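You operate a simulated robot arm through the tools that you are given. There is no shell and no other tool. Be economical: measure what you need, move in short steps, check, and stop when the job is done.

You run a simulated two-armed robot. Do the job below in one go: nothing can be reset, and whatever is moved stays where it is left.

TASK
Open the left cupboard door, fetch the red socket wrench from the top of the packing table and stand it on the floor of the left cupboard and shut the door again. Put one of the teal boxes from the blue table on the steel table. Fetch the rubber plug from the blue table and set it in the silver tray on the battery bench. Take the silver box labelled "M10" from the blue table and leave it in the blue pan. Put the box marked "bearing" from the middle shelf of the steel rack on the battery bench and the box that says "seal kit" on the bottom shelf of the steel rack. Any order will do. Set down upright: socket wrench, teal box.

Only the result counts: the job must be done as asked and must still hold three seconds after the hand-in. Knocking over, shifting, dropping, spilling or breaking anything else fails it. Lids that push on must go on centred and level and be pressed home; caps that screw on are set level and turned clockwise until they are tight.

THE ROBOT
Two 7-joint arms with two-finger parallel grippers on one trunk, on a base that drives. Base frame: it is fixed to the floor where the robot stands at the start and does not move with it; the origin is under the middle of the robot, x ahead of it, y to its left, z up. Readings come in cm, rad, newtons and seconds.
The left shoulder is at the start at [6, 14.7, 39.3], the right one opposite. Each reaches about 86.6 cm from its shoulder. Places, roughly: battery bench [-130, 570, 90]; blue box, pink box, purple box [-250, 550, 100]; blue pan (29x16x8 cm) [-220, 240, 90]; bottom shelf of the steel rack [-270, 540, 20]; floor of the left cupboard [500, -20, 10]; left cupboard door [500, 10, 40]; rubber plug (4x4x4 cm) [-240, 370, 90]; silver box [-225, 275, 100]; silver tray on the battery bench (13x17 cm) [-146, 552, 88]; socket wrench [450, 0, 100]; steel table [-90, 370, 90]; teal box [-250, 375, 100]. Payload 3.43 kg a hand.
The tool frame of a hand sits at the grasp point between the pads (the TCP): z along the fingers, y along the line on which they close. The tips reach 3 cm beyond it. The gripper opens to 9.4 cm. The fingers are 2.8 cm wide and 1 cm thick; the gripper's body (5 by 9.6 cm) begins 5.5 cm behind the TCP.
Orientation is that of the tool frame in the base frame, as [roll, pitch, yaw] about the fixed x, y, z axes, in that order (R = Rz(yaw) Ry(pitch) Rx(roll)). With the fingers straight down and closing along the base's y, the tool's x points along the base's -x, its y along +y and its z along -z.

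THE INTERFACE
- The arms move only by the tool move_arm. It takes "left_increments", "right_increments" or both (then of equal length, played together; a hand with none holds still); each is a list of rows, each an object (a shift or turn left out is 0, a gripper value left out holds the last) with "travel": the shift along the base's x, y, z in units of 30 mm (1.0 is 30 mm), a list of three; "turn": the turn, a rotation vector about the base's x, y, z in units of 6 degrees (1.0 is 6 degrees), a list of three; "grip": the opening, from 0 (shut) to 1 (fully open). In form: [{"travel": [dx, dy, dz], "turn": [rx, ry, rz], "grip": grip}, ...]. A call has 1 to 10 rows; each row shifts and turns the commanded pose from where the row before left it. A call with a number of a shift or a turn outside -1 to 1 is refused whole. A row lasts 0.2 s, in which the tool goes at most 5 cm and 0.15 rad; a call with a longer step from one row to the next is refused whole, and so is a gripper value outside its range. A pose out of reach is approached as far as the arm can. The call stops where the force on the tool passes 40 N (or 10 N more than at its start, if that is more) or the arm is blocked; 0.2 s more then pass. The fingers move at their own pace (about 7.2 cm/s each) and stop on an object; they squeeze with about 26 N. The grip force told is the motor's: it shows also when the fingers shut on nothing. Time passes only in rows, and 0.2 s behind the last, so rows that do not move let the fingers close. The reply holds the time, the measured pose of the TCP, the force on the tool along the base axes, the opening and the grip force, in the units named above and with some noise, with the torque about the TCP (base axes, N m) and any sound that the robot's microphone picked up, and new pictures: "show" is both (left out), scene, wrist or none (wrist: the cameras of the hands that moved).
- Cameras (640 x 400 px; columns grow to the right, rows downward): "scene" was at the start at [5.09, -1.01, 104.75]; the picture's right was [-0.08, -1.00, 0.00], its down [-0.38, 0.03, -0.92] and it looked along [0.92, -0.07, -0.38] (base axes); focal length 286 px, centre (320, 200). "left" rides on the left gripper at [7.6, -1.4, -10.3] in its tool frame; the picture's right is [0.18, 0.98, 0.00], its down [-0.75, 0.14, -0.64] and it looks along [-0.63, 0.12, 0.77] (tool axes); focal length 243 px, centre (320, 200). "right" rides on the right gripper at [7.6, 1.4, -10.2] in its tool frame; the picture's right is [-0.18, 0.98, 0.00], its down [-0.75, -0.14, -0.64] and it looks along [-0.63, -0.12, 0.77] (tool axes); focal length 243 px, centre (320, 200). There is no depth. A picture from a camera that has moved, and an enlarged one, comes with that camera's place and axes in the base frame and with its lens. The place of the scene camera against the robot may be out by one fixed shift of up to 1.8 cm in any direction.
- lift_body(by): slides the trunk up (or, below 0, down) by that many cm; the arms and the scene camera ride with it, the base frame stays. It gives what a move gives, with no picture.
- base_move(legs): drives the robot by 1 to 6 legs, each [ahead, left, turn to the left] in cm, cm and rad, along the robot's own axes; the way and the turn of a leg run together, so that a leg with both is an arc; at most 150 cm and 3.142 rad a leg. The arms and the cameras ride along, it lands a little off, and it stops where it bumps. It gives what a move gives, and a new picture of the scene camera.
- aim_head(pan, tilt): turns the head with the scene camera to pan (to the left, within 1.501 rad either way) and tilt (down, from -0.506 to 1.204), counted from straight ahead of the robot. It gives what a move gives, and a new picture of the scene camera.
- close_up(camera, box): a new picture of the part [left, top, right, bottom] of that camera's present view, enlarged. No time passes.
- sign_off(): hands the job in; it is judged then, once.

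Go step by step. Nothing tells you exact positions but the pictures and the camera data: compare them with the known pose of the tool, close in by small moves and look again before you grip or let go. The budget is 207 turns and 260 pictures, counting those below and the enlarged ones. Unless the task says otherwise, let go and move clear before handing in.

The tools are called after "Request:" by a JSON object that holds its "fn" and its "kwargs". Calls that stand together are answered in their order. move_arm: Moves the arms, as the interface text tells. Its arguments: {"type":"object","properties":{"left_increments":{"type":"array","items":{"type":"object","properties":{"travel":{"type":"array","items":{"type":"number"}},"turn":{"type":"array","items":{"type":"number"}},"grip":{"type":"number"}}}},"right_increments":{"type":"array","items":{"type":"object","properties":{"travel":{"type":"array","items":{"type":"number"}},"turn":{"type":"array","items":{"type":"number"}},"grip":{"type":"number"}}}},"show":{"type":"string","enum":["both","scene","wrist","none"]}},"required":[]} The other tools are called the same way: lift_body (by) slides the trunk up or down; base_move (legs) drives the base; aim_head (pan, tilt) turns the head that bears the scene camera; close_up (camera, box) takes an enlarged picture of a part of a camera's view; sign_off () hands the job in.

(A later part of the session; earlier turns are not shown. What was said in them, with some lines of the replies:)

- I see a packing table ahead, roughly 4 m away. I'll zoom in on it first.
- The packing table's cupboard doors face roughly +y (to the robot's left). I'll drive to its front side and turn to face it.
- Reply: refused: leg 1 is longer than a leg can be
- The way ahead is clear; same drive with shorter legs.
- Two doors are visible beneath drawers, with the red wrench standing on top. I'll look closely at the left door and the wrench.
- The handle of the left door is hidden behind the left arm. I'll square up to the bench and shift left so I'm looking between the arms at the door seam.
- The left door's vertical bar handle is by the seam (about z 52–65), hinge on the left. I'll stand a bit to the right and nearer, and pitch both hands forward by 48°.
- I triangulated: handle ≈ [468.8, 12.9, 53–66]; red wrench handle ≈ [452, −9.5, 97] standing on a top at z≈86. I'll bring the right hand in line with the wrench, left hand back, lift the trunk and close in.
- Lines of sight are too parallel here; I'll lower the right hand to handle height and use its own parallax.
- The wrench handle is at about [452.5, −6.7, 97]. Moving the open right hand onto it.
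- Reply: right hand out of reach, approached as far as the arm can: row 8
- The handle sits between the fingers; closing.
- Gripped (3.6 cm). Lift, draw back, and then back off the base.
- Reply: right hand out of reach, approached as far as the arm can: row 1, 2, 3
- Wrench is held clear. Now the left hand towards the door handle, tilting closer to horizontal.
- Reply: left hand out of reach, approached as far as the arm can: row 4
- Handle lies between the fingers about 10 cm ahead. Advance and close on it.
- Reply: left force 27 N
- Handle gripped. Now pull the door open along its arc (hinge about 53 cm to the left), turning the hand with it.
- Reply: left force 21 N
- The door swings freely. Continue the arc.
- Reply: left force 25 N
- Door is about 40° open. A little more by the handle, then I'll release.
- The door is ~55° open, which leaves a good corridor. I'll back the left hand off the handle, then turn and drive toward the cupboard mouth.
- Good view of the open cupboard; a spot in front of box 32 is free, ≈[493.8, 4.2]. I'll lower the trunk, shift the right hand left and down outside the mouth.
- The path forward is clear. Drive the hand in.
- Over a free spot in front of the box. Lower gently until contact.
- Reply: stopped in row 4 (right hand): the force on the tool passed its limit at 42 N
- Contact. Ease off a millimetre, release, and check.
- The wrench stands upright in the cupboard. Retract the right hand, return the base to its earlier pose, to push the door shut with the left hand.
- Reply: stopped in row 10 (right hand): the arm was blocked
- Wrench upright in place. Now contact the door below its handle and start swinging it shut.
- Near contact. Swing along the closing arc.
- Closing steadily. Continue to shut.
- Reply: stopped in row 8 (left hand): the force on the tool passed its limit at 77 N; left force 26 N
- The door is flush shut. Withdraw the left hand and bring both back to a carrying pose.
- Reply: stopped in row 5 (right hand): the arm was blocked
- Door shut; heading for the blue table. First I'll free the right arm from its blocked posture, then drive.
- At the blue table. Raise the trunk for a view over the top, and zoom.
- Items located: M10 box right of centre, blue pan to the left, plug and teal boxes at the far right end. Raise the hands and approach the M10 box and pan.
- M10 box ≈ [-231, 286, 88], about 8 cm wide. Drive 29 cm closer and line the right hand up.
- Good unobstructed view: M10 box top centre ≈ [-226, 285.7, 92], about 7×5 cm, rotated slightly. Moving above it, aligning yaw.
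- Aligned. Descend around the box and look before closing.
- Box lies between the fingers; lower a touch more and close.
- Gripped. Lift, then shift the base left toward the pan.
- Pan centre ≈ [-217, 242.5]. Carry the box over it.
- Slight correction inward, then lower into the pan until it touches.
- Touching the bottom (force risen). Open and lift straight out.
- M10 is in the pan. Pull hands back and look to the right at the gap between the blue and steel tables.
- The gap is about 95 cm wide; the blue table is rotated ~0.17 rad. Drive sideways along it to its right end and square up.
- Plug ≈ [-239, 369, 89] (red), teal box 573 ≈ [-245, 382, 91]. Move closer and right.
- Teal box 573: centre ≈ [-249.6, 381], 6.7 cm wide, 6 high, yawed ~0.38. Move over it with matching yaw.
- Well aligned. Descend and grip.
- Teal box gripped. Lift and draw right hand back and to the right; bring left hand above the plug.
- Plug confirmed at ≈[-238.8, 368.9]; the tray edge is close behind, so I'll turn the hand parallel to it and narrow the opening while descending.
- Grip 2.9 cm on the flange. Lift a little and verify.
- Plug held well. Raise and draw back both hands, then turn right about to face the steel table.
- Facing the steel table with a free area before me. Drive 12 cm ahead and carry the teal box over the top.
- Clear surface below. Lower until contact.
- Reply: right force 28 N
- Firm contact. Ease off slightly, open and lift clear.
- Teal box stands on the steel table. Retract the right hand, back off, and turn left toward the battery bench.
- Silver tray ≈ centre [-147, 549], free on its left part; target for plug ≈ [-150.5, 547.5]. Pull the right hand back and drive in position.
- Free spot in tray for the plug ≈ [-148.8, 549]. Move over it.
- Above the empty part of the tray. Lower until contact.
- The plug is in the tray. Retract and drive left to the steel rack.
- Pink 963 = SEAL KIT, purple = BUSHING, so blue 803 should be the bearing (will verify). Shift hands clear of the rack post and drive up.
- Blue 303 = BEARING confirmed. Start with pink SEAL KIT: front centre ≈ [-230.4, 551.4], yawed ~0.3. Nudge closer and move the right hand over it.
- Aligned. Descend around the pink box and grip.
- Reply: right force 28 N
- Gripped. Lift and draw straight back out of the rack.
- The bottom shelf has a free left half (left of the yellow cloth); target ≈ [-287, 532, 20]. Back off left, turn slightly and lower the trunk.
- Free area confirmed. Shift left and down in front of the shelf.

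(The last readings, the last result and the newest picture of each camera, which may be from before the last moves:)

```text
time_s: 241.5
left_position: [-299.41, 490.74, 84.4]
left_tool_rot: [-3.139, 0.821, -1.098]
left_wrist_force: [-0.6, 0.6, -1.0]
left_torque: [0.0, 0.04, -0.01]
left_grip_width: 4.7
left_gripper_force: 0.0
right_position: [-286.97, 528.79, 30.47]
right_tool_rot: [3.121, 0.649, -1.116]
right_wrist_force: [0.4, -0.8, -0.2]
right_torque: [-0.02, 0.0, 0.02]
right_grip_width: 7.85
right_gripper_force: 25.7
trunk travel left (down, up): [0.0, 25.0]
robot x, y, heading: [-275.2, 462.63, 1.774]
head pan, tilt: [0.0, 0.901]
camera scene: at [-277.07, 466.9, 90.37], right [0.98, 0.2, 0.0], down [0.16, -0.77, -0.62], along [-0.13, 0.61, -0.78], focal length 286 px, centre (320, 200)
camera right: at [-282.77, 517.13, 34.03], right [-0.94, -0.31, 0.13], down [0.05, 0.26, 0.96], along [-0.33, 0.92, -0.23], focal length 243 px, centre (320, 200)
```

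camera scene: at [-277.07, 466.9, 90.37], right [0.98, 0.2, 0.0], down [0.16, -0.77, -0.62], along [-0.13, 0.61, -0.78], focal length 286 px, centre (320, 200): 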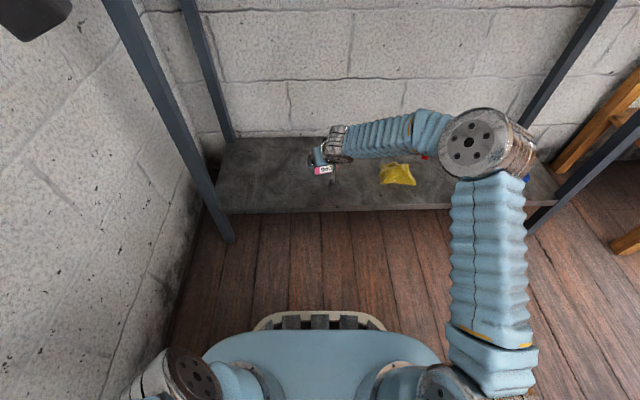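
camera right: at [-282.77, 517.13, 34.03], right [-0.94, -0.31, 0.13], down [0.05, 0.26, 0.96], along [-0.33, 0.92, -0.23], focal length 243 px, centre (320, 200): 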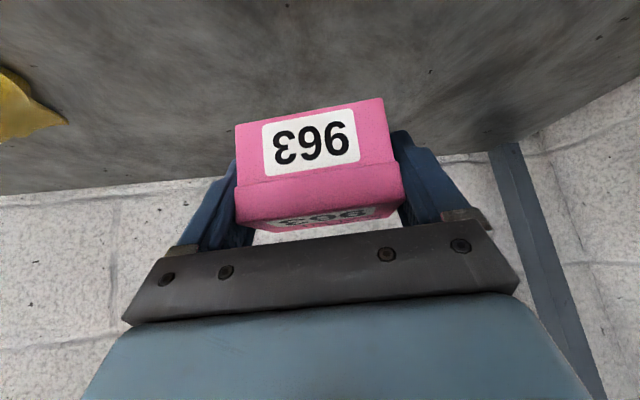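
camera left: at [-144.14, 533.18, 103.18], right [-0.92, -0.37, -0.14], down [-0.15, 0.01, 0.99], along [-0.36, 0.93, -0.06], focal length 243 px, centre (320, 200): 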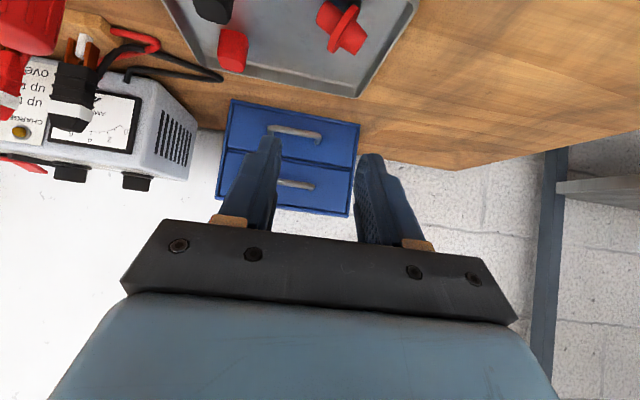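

Well placed over the shelf. Lower until contact.

Request:
{"fn": "move_arm", "kwargs": {"right_increments": [{"travel": [0, 0, -0.7]}, {"travel": [0, 0, -0.7]}, {"travel": [0, 0, -0.5]}, {"travel": [0, 0, -0.15]}, {"travel": [0, 0, -0.15]}, {"travel": [0, 0, -0.15]}, {"travel": [0, 0, -0.15]}, {"travel": [0, 0, -0.15]}], "show": "both"}}

```text
time_s: 243.2
left_position: [-299.52, 490.71, 84.49]
left_tool_rot: [-3.137, 0.819, -1.097]
left_wrist_force: [0.0, 0.0, 0.0]
left_torque: [0.0, -0.01, 0.02]
left_grip_width: 4.72
left_gripper_force: 0.1
right_position: [-287.18, 529.06, 23.17]
right_tool_rot: [3.124, 0.661, -1.117]
right_wrist_force: [1.8, -1.8, 15.0]
right_torque: [0.13, -0.61, -0.12]
right_grip_width: 7.86
right_gripper_force: 25.7
trunk travel left (down, up): [0.0, 25.0]
robot x, y, heading: [-274.89, 462.73, 1.776]
head pan, tilt: [0.0, 0.901]
stopped in row 8 (right hand): the force on the tool passed its limit at 46 N (the readings are from after the stop); the commanded pose is now the measured one
camera scene: at [-277.05, 466.79, 90.37], right [0.98, 0.2, 0.0], down [0.16, -0.77, -0.62], along [-0.13, 0.61, -0.78], focal length 286 px, centre (320, 200)
camera right: at [-282.87, 517.36, 26.71], right [-0.94, -0.31, 0.13], down [0.05, 0.25, 0.97], along [-0.33, 0.92, -0.22], focal length 243 px, centre (320, 200)
```

scene: 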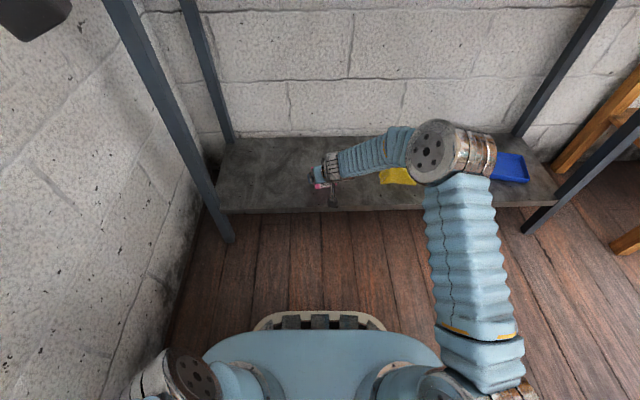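
right: 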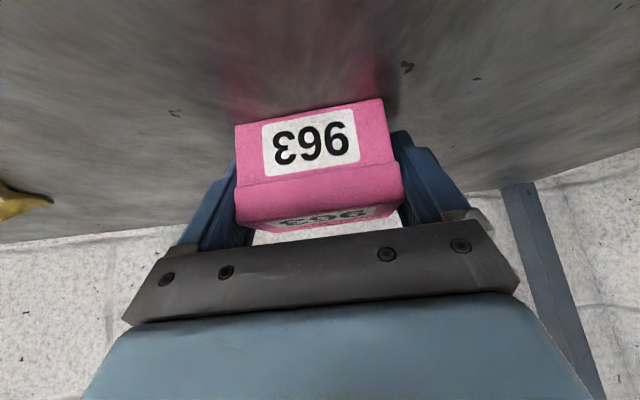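

On the shelf. Ease, open, lift and pull out.

Request:
{"fn": "move_arm", "kwargs": {"right_increments": [{"travel": [0, 0, 0.08]}, {"grip": 1}, {"grip": 1}, {"grip": 1}, {"travel": [0, 0, 0.6]}, {"travel": [0, 0, 0.8]}, {"travel": [0, 0, 0.9]}, {"travel": [0, 0, 0.3]}], "show": "wrist"}}

Request:
{"fn": "move_arm", "kwargs": {"right_increments": [{"travel": [0, -0.95, 0]}, {"travel": [0, -0.95, 0]}, {"travel": [0, -0.95, 0]}, {"travel": [0, -0.95, 0]}, {"travel": [0, -0.95, 0]}, {"travel": [0, -0.95, 0]}, {"travel": [0, -0.95, 0]}, {"travel": [0, -0.95, 0]}, {"travel": [0.5, -0.5, 0.5]}], "show": "both"}}

```text
time_s: 245.1
left_position: [-299.46, 490.76, 84.46]
left_tool_rot: [-3.138, 0.818, -1.098]
left_wrist_force: [-0.1, -0.3, 0.4]
left_torque: [-0.02, 0.01, 0.0]
left_grip_width: 4.7
left_gripper_force: 0.2
right_position: [-287.09, 528.86, 31.02]
right_tool_rot: [3.124, 0.658, -1.118]
right_wrist_force: [-0.1, -0.1, -0.1]
right_torque: [0.01, 0.01, 0.01]
right_grip_width: 9.39
right_gripper_force: 0.0
trunk travel left (down, up): [0.0, 25.0]
robot x, y, heading: [-274.95, 462.77, 1.772]
head pan, tilt: [0.0, 0.901]
camera right: at [-282.8, 517.24, 34.63], right [-0.94, -0.31, 0.13], down [0.05, 0.25, 0.97], along [-0.33, 0.92, -0.22], focal length 243 px, centre (320, 200)
```

right: 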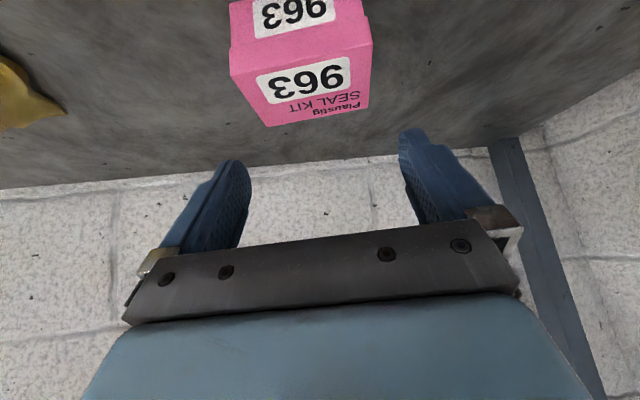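

```text
time_s: 247.1
left_position: [-299.5, 490.86, 84.43]
left_tool_rot: [-3.139, 0.819, -1.099]
left_wrist_force: [-1.0, 0.0, 0.0]
left_torque: [0.0, 0.02, 0.01]
left_grip_width: 4.7
left_gripper_force: 0.0
right_position: [-285.51, 504.6, 32.64]
right_tool_rot: [3.121, 0.656, -1.12]
right_wrist_force: [-0.4, 0.1, 0.5]
right_torque: [0.0, -0.03, -0.02]
right_grip_width: 9.41
right_gripper_force: 0.0
trunk travel left (down, up): [0.0, 25.0]
robot x, y, heading: [-274.91, 462.92, 1.776]
head pan, tilt: [0.0, 0.901]
camera scene: at [-277.07, 466.89, 90.37], right [0.98, 0.2, 0.0], down [0.16, -0.77, -0.62], along [-0.13, 0.61, -0.78], focal length 286 px, centre (320, 200)
camera right: at [-281.26, 492.94, 36.09], right [-0.94, -0.31, 0.13], down [0.05, 0.25, 0.97], along [-0.33, 0.92, -0.22], focal length 243 px, centre (320, 200)
```

scene: 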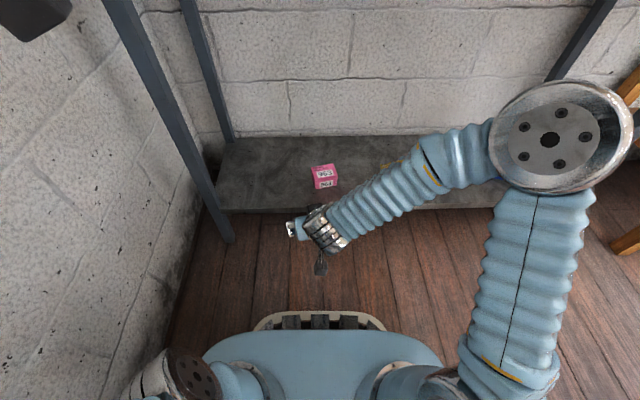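
right: 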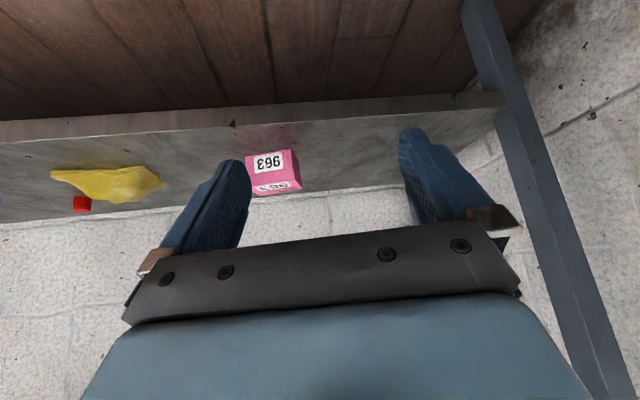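

Seal kit box rests on the bottom shelf. Next the blue BEARING box: back off, raise trunk and right hand.

Request:
{"fn": "base_move", "kwargs": {"legs": [[-10, 0, 0]]}}

Request:
{"fn": "lift_body", "kwargs": {"by": 24}}

Request:
{"fn": "move_arm", "kwargs": {"right_increments": [{"travel": [0.4, 0, 0.9], "turn": [0, 0, -0.25]}, {"travel": [0.4, 0, 0.9], "turn": [0, 0, -0.25]}, {"travel": [0.4, 0, 0.9], "turn": [0, 0, -0.25]}, {"travel": [0.4, 0, 0.9], "turn": [0, 0, -0.25]}, {"travel": [0.4, 0, 0.9], "turn": [0, 0, -0.25]}, {"travel": [0.4, 0, 0.9], "turn": [0, 0, -0.25]}, {"travel": [0.4, 0, 0.9], "turn": [0, 0, -0.25]}, {"travel": [0.4, 0, 0.9], "turn": [0, 0, -0.25]}, {"travel": [0, 0, 0.9], "turn": [0, 0, -0.2]}, {"travel": [0, 0, 0.9]}], "show": "none"}}

Request:
{"fn": "move_arm", "kwargs": {"right_increments": [{"travel": [0, 0, 0.95]}, {"travel": [0, 0, 0.95]}, {"travel": [0, 0, 0.95]}, {"travel": [0, 0, 0.95]}, {"travel": [0, 0, 0.95]}, {"travel": [0, 0, 0.95]}, {"travel": [0, 0, 0.95]}, {"travel": [0, 0, 0.95]}], "show": "none"}}

Request:
{"fn": "aim_head", "kwargs": {"pan": 0, "tilt": 0.5}}

```text
time_s: 248.2
left_position: [-297.36, 481.16, 84.37]
left_tool_rot: [-3.137, 0.817, -1.099]
left_wrist_force: [-0.3, 0.4, 0.0]
left_torque: [0.0, 0.0, -0.05]
left_grip_width: 4.71
left_gripper_force: 0.0
right_position: [-283.49, 494.93, 32.64]
right_tool_rot: [3.123, 0.657, -1.118]
right_wrist_force: [-0.5, 0.7, -0.3]
right_torque: [0.0, 0.01, 0.01]
right_grip_width: 9.4
right_gripper_force: 0.0
trunk travel left (down, up): [0.0, 25.0]
robot x, y, heading: [-272.9, 453.07, 1.774]
head pan, tilt: [0.0, 0.901]
camera scene: at [-275.06, 457.17, 90.37], right [0.98, 0.2, 0.0], down [0.16, -0.77, -0.62], along [-0.12, 0.61, -0.78], focal length 286 px, centre (320, 200)
```

scene: 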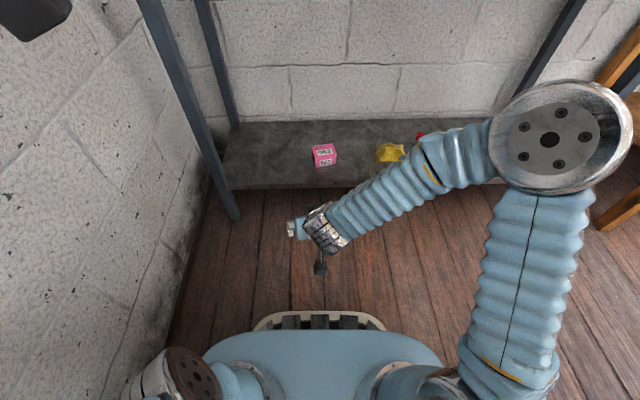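

```text
time_s: 250.7
left_position: [-297.35, 481.01, 108.37]
left_tool_rot: [-3.139, 0.818, -1.099]
left_wrist_force: [-0.3, -0.1, 0.1]
left_torque: [0.04, 0.04, 0.02]
left_grip_width: 4.67
left_gripper_force: 0.1
right_position: [-283.5, 495.0, 56.53]
right_tool_rot: [3.122, 0.656, -1.119]
right_wrist_force: [-0.8, -0.2, -0.1]
right_torque: [0.02, 0.01, 0.02]
right_grip_width: 9.38
right_gripper_force: 0.0
trunk travel left (down, up): [-24.0, 1.0]
robot x, y, heading: [-272.84, 453.49, 1.771]
head pan, tilt: [0.0, 0.901]
```

```text
time_s: 252.9
left_position: [-297.51, 481.0, 108.39]
left_tool_rot: [-3.138, 0.819, -1.096]
left_wrist_force: [0.1, -0.5, 0.3]
left_torque: [-0.01, 0.03, -0.02]
left_grip_width: 4.69
left_gripper_force: 0.0
right_position: [-273.81, 495.0, 83.51]
right_tool_rot: [3.121, 0.657, -1.349]
right_wrist_force: [-0.2, 0.0, 0.0]
right_torque: [0.03, 0.02, 0.03]
right_grip_width: 9.41
right_gripper_force: 0.1
trunk travel left (down, up): [-24.0, 1.0]
robot x, y, heading: [-273.12, 453.16, 1.774]
head pan, tilt: [0.0, 0.901]
```

```text
time_s: 254.7
left_position: [-297.44, 481.16, 108.41]
left_tool_rot: [-3.137, 0.817, -1.097]
left_wrist_force: [0.9, 0.1, -0.8]
left_torque: [-0.05, 0.02, -0.04]
left_grip_width: 4.72
left_gripper_force: 0.1
right_position: [-273.87, 494.66, 106.38]
right_tool_rot: [3.122, 0.655, -1.348]
right_wrist_force: [1.0, 0.4, 0.2]
right_torque: [-0.01, -0.01, 0.0]
right_grip_width: 9.4
right_gripper_force: 0.1
trunk travel left (down, up): [-24.0, 1.0]
robot x, y, heading: [-273.21, 453.1, 1.77]
head pan, tilt: [0.0, 0.901]
```

```text
time_s: 255.6
left_position: [-297.49, 481.12, 108.46]
left_tool_rot: [-3.138, 0.819, -1.1]
left_wrist_force: [0.5, -0.3, 0.6]
left_torque: [0.01, 0.0, 0.0]
left_grip_width: 4.72
left_gripper_force: 0.1
right_position: [-273.89, 494.75, 106.25]
right_tool_rot: [3.123, 0.656, -1.349]
right_wrist_force: [0.6, -0.2, 0.2]
right_torque: [0.0, 0.0, 0.0]
right_grip_width: 9.39
right_gripper_force: 0.2
trunk travel left (down, up): [-24.0, 1.0]
robot x, y, heading: [-273.38, 453.06, 1.776]
head pan, tilt: [0.0, 0.499]
camera scene: at [-275.37, 458.69, 117.75], right [0.98, 0.2, 0.0], down [0.1, -0.47, -0.88], along [-0.18, 0.86, -0.48], focal length 286 px, centre (320, 200)
```

scene: 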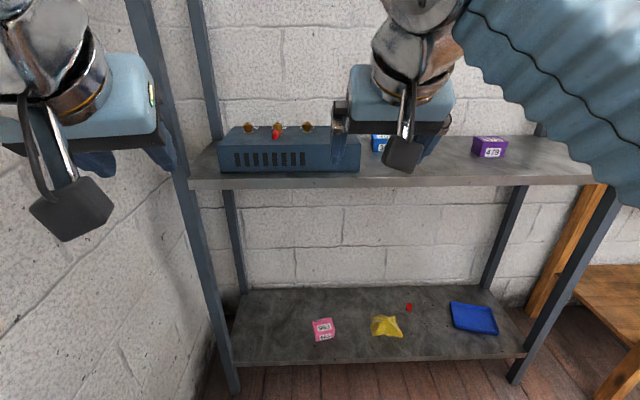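

Blue box lies just right of the grey device; there is ~4 cm of gap. Drive up to it.

Request:
{"fn": "base_move", "kwargs": {"legs": [[28, -7, 0]]}}

Request:
{"fn": "close_up", "kwargs": {"camera": "right", "box": [160, 0, 560, 250]}}

```text
time_s: 257.6
left_position: [-296.47, 510.35, 108.37]
left_tool_rot: [-3.139, 0.818, -1.094]
left_wrist_force: [-0.1, -0.4, -1.2]
left_torque: [0.04, 0.02, -0.03]
left_grip_width: 4.7
left_gripper_force: 0.1
right_position: [-273.17, 523.94, 106.4]
right_tool_rot: [3.123, 0.656, -1.344]
right_wrist_force: [-0.2, -0.2, 0.1]
right_torque: [-0.02, -0.02, 0.0]
right_grip_width: 9.38
right_gripper_force: 0.0
trunk travel left (down, up): [-24.0, 1.0]
robot x, y, heading: [-272.21, 482.27, 1.773]
head pan, tilt: [0.0, 0.499]
camera scene: at [-274.39, 487.94, 117.76], right [0.98, 0.21, 0.0], down [0.1, -0.47, -0.88], along [-0.18, 0.86, -0.48], focal length 286 px, centre (320, 200)
```

scene: 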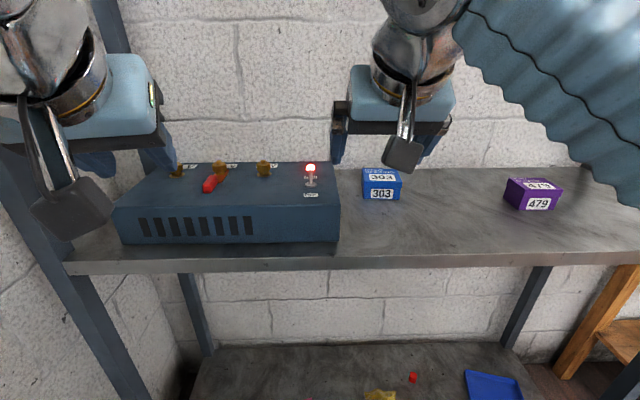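

```text
1.60 times, centred on (360, 125) of right
camera zoom: at [-271.55, 511.58, 109.84], right [-0.99, -0.09, 0.13], down [0.1, 0.24, 0.97], along [-0.12, 0.97, -0.22], focal length 388 px, centre (256, 320)
```

zoom: 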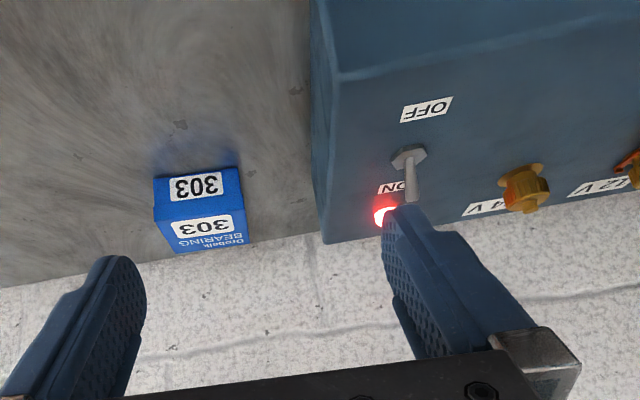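

Blue box centre ≈ [-272.2, 543]. Move over it at constant height.

Request:
{"fn": "move_arm", "kwargs": {"right_increments": [{"travel": [0.1, 0.97, 0.1], "turn": [0, 0, -0.12]}, {"travel": [0.1, 0.97, 0], "turn": [0, 0, -0.12]}, {"travel": [0.1, 0.97, 0], "turn": [0, 0, -0.12]}, {"travel": [0.1, 0.97, 0], "turn": [0, 0, -0.12]}, {"travel": [0.03, 0.97, -0.2], "turn": [0, 0, -0.12]}, {"travel": [0, 0.97, -0.6]}, {"travel": [0, 0, -0.6]}], "show": "wrist"}}

```text
time_s: 259.2
left_position: [-296.54, 510.25, 108.45]
left_tool_rot: [-3.139, 0.817, -1.092]
left_wrist_force: [0.1, 0.3, 0.8]
left_torque: [0.0, -0.01, -0.01]
left_grip_width: 4.69
left_gripper_force: 0.0
right_position: [-271.76, 541.26, 102.17]
right_tool_rot: [3.124, 0.656, -1.409]
right_wrist_force: [0.2, 0.6, -0.3]
right_torque: [0.03, -0.02, -0.02]
right_grip_width: 9.39
right_gripper_force: 0.1
trunk travel left (down, up): [-24.0, 1.0]
robot x, y, heading: [-271.86, 482.2, 1.777]
head pan, tilt: [0.0, 0.499]
camera right: at [-270.99, 528.82, 105.77], right [-0.99, -0.03, 0.13], down [0.12, 0.23, 0.97], along [-0.05, 0.97, -0.22], focal length 243 px, centre (320, 200)
```

right: 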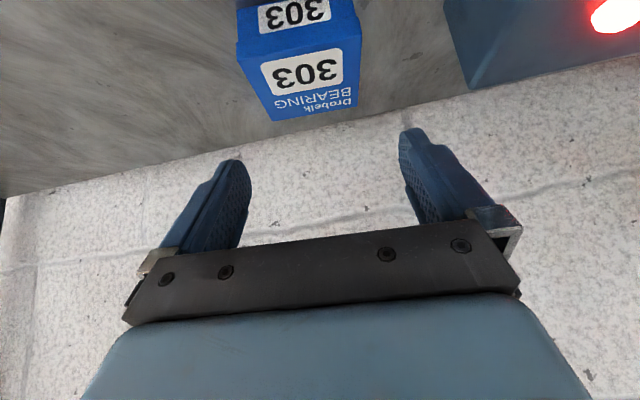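

Request:
{"fn": "move_arm", "kwargs": {"right_increments": [{"travel": [-0.03, 0.1, -0.8]}, {"travel": [-0.03, 0.1, -0.8]}, {"travel": [0, 0.1, -0.8]}, {"travel": [0, 0, -0.35]}, {"grip": 0}, {}, {}, {}], "show": "wrist"}}

```text
time_s: 261.0
left_position: [-296.51, 510.29, 108.44]
left_tool_rot: [-3.138, 0.819, -1.096]
left_wrist_force: [-0.1, 0.0, 0.0]
left_torque: [0.01, -0.01, -0.01]
left_grip_width: 4.67
left_gripper_force: 0.0
right_position: [-272.08, 542.23, 94.32]
right_tool_rot: [3.122, 0.656, -1.408]
right_wrist_force: [-0.1, 0.5, 0.2]
right_torque: [0.03, 0.01, -0.04]
right_grip_width: 7.86
right_gripper_force: 25.9
trunk travel left (down, up): [-24.0, 1.0]
robot x, y, heading: [-271.82, 482.37, 1.779]
head pan, tilt: [0.0, 0.499]
camera right: at [-271.23, 529.68, 97.66], right [-0.99, -0.03, 0.13], down [0.12, 0.23, 0.97], along [-0.06, 0.97, -0.22], focal length 243 px, centre (320, 200)
```

right: 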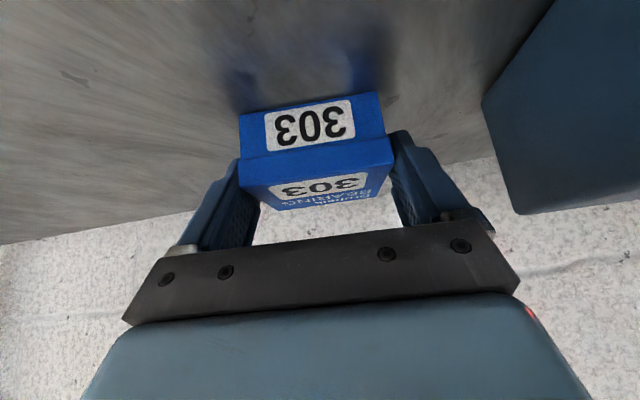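

Gripped. Lift, withdraw, and drive to the left end of the battery bench.

Request:
{"fn": "move_arm", "kwargs": {"right_increments": [{"travel": [0, 0, 0.8]}, {"travel": [0.1, 0, 0.95]}, {"travel": [0.1, 0, 0.95]}, {"travel": [0.1, 0, 0.95]}, {"travel": [0.1, -0.9, 0.2]}, {"travel": [0, -0.95, 0]}, {"travel": [0, -0.95, 0]}, {"travel": [0, -0.95, 0]}, {"travel": [0, -0.95, 0]}, {"travel": [0, -0.95, 0]}], "show": "none"}}

Request:
{"fn": "base_move", "kwargs": {"legs": [[-25, 0, 0], [0, -98, 0]]}}

Request:
{"fn": "close_up", "kwargs": {"camera": "right", "box": [0, 0, 640, 400]}}

```text
time_s: 263.2
left_position: [-296.49, 510.37, 108.34]
left_tool_rot: [-3.138, 0.817, -1.095]
left_wrist_force: [0.2, -0.1, 0.4]
left_torque: [-0.01, 0.0, 0.04]
left_grip_width: 4.71
left_gripper_force: 0.0
right_position: [-270.83, 525.27, 105.43]
right_tool_rot: [3.121, 0.657, -1.408]
right_wrist_force: [-0.2, 1.0, -1.4]
right_torque: [-0.04, 0.01, 0.0]
right_grip_width: 7.89
right_gripper_force: 25.8
right hand out of reach, approached as far as the arm can: row 4
trunk travel left (down, up): [-24.0, 1.0]
robot x, y, heading: [-271.83, 481.87, 1.777]
head pan, tilt: [0.0, 0.499]
```

```text
time_s: 269.6
left_position: [-196.84, 505.68, 108.41]
left_tool_rot: [-3.139, 0.818, -1.103]
left_wrist_force: [0.1, -0.8, -0.2]
left_torque: [-0.02, -0.03, -0.02]
left_grip_width: 4.67
left_gripper_force: 0.1
right_position: [-170.89, 520.52, 105.31]
right_tool_rot: [3.123, 0.657, -1.415]
right_wrist_force: [-0.2, 0.2, -1.5]
right_torque: [-0.01, 0.01, 0.0]
right_grip_width: 7.86
right_gripper_force: 26.0
trunk travel left (down, up): [-24.0, 1.0]
robot x, y, heading: [-172.46, 477.33, 1.769]
head pan, tilt: [0.0, 0.499]
camera scene: at [-174.79, 483.24, 117.76], right [0.98, 0.2, 0.0], down [0.09, -0.47, -0.88], along [-0.17, 0.86, -0.48], focal length 286 px, centre (320, 200)
```

scene: 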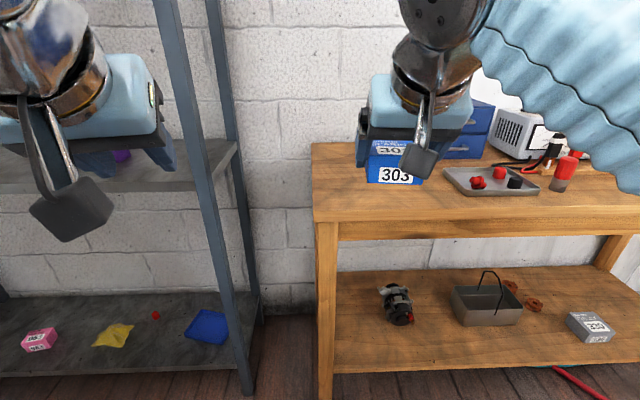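

```text
1.00 times, centred on (320, 200) of right (not enlarged: the box is as wide or as high as the picture)
camera zoom: at [-170.18, 508.11, 108.92], right [-0.99, -0.02, 0.13], down [0.12, 0.23, 0.97], along [-0.05, 0.97, -0.22], focal length 243 px, centre (320, 200)
```

zoom: 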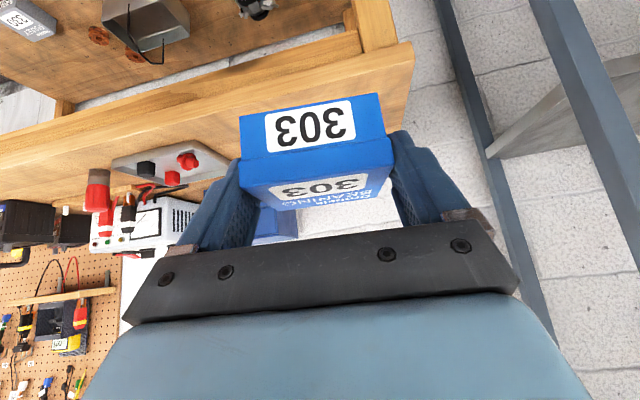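

Good: bench's left end is clear between its edge and the tray. Step ahead and carry the box over.

Request:
{"fn": "base_move", "kwargs": {"legs": [[8, 0, 0]]}}

Request:
{"fn": "move_arm", "kwargs": {"right_increments": [{"travel": [0.27, 0.9, -0.2]}, {"travel": [0.27, 0.9, -0.2]}, {"travel": [0.27, 0.9, -0.2]}, {"travel": [0.27, 0.9, -0.2]}, {"travel": [0.27, 0.9, -0.2]}], "show": "both"}}

```text
time_s: 270.7
left_position: [-198.31, 513.84, 108.35]
left_tool_rot: [-3.14, 0.818, -1.103]
left_wrist_force: [-1.1, 0.6, -0.1]
left_torque: [0.0, 0.0, 0.01]
left_grip_width: 4.69
left_gripper_force: 0.0
right_position: [-172.53, 528.61, 105.36]
right_tool_rot: [3.122, 0.655, -1.415]
right_wrist_force: [-0.4, 0.1, -0.7]
right_torque: [-0.02, 0.0, -0.03]
right_grip_width: 7.88
right_gripper_force: 25.5
trunk travel left (down, up): [-24.0, 1.0]
robot x, y, heading: [-174.18, 485.74, 1.765]
head pan, tilt: [0.0, 0.499]
camera scene: at [-176.41, 491.31, 117.76], right [0.98, 0.2, 0.0], down [0.09, -0.47, -0.88], along [-0.17, 0.86, -0.48], focal length 286 px, centre (320, 200)
```

scene: 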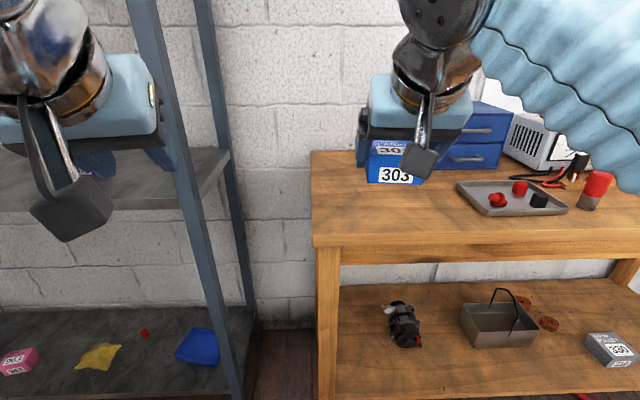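

```text
time_s: 271.9
left_position: [-198.33, 513.92, 108.33]
left_tool_rot: [-3.139, 0.818, -1.101]
left_wrist_force: [-0.3, 0.4, -0.2]
left_torque: [0.0, 0.01, 0.03]
left_grip_width: 4.71
left_gripper_force: 0.1
right_position: [-168.44, 542.29, 102.46]
right_tool_rot: [3.123, 0.656, -1.416]
right_wrist_force: [0.0, -0.6, 0.4]
right_torque: [0.0, 0.01, 0.01]
right_grip_width: 7.86
right_gripper_force: 26.2
trunk travel left (down, up): [-24.0, 1.0]
robot x, y, heading: [-173.89, 486.2, 1.767]
head pan, tilt: [0.0, 0.499]
camera scene: at [-176.41, 491.32, 117.76], right [0.98, 0.2, 0.0], down [0.09, -0.47, -0.88], along [-0.17, 0.86, -0.48], focal length 286 px, centre (320, 200)
camera right: at [-167.68, 529.74, 105.97], right [-0.99, -0.02, 0.13], down [0.12, 0.23, 0.97], along [-0.05, 0.97, -0.22], focal length 243 px, centre (320, 200)
```

scene: 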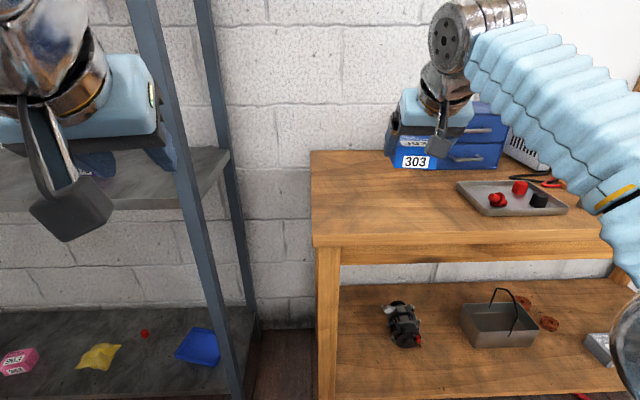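
right: 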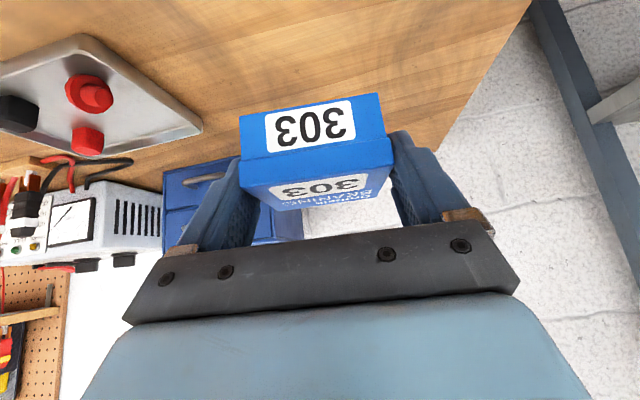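

Clear wood below. Lower until contact.

Request:
{"fn": "move_arm", "kwargs": {"right_increments": [{"travel": [0, 0, -0.9]}, {"travel": [0, 0, -0.9]}, {"travel": [0, 0, -0.9]}, {"travel": [0, 0, -0.35]}, {"travel": [0, 0, -0.13]}, {"travel": [0, 0, -0.13]}, {"travel": [0, 0, -0.13]}, {"travel": [0, 0, -0.13]}, {"travel": [0, 0, -0.13]}], "show": "wrist"}}

```text
time_s: 273.9
left_position: [-198.42, 513.7, 108.5]
left_tool_rot: [-3.137, 0.821, -1.101]
left_wrist_force: [0.3, -0.1, 0.3]
left_torque: [0.0, 0.01, -0.03]
left_grip_width: 4.68
left_gripper_force: 0.2
right_position: [-168.48, 542.03, 91.82]
right_tool_rot: [3.122, 0.665, -1.415]
right_wrist_force: [-1.9, 3.2, 28.4]
right_torque: [-0.2, -0.17, -0.04]
right_grip_width: 7.92
right_gripper_force: 25.7
trunk travel left (down, up): [-24.0, 1.0]
robot x, y, heading: [-174.01, 485.64, 1.765]
head pan, tilt: [0.0, 0.499]
camera right: at [-167.73, 529.54, 95.13], right [-0.99, -0.02, 0.13], down [0.12, 0.22, 0.97], along [-0.05, 0.97, -0.22], focal length 243 px, centre (320, 200)
```

right: 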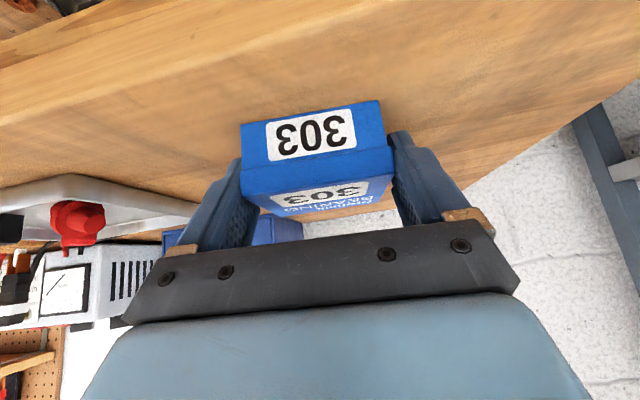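

Resting on the bench. Ease, open, lift and withdraw.

Request:
{"fn": "move_arm", "kwargs": {"right_increments": [{"travel": [0, 0, 0.1]}, {"grip": 1}, {"grip": 1}, {"grip": 1}, {"travel": [0, 0, 0.6]}, {"travel": [0, 0, 0.9]}, {"travel": [0, 0, 0.9]}, {"travel": [0, -0.8, 0.6]}, {"travel": [0, -0.95, 0.3]}, {"travel": [0, -0.95, 0]}], "show": "scene"}}

Request:
{"fn": "base_move", "kwargs": {"legs": [[-25, 0, 0]]}}

Request:
{"fn": "close_up", "kwargs": {"camera": "scene", "box": [280, 90, 600, 290]}}

```text
time_s: 276.1
left_position: [-198.41, 513.9, 108.46]
left_tool_rot: [-3.137, 0.819, -1.101]
left_wrist_force: [0.2, 0.1, 0.4]
left_torque: [-0.02, 0.03, 0.01]
left_grip_width: 4.7
left_gripper_force: 0.0
right_position: [-168.21, 533.93, 101.58]
right_tool_rot: [3.122, 0.656, -1.415]
right_wrist_force: [-0.3, -0.3, -0.2]
right_torque: [-0.01, 0.01, -0.03]
right_grip_width: 9.41
right_gripper_force: 0.1
trunk travel left (down, up): [-24.0, 1.0]
robot x, y, heading: [-174.1, 485.71, 1.771]
head pan, tilt: [0.0, 0.499]
camera scene: at [-176.42, 491.34, 117.76], right [0.98, 0.2, 0.0], down [0.09, -0.47, -0.88], along [-0.17, 0.86, -0.48], focal length 286 px, centre (320, 200)
```

scene: 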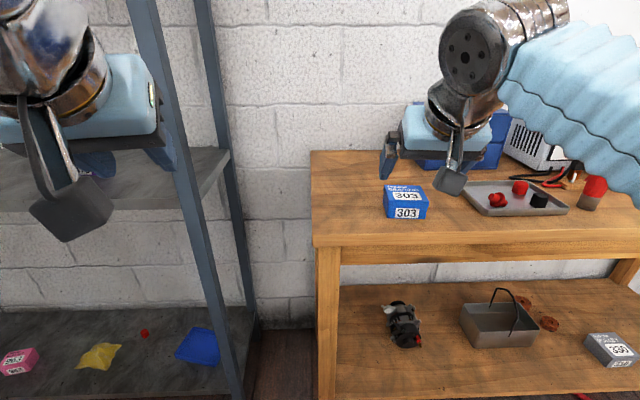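

```text
time_s: 277.9
left_position: [-193.48, 488.99, 108.33]
left_tool_rot: [-3.137, 0.82, -1.1]
left_wrist_force: [-0.5, 0.3, -0.2]
left_torque: [0.03, -0.02, -0.01]
left_grip_width: 4.68
left_gripper_force: 0.0
right_position: [-163.48, 509.32, 101.59]
right_tool_rot: [3.123, 0.657, -1.415]
right_wrist_force: [0.9, 0.5, -0.5]
right_torque: [-0.02, -0.01, 0.01]
right_grip_width: 9.41
right_gripper_force: 0.1
trunk travel left (down, up): [-24.0, 1.0]
robot x, y, heading: [-169.33, 461.03, 1.771]
head pan, tilt: [0.0, 0.499]
camera scene: at [-171.42, 466.58, 117.76], right [0.98, 0.2, 0.0], down [0.1, -0.47, -0.88], along [-0.18, 0.86, -0.48], focal length 286 px, centre (320, 200)
```

scene: 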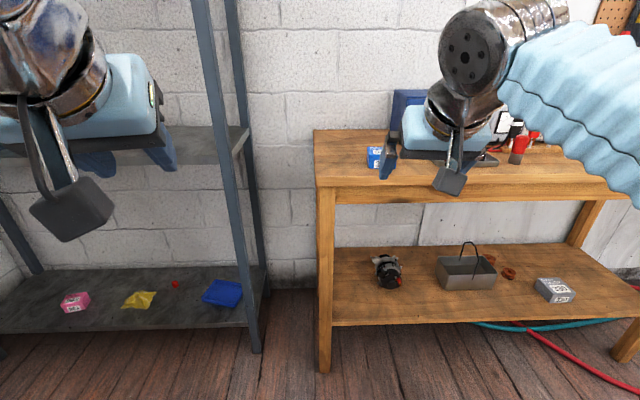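

```text
2.00 times, centred on (440, 190) of scene
camera zoom: at [-171.42, 466.58, 117.76], right [0.98, 0.2, 0.0], down [0.1, -0.47, -0.88], along [-0.18, 0.86, -0.48], focal length 572 px, centre (80, 220)
```

zoom: 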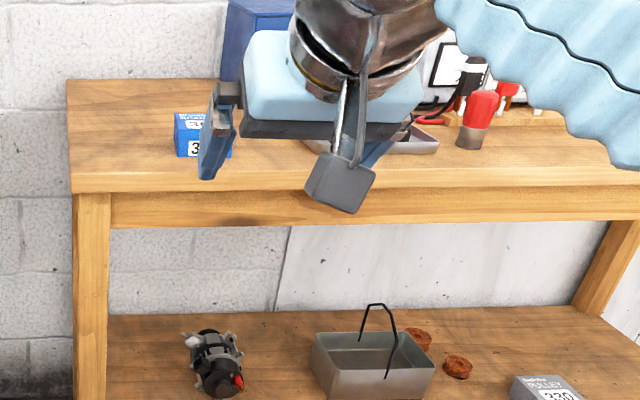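

Everything asked for is in place and both hands are empty and clear, so I'm handing in.

Request:
{"fn": "sign_off", "kwargs": {}}

```text
The job is handed in.
```

The whole job is done and handed in. No result came back from the judging.

- **Socket wrench:** it stands upright on the floor of the left cupboard, and the door is shut.
- **Teal box:** box 573 stands upright on the steel table.
- **Rubber plug:** it is in the silver tray on the battery bench.
- **M10 box:** it is in the blue pan.
- **Bearing box:** the blue box 303 is on the battery bench.
- **Seal kit box:** the pink box 963 is on the bottom shelf of the steel rack.
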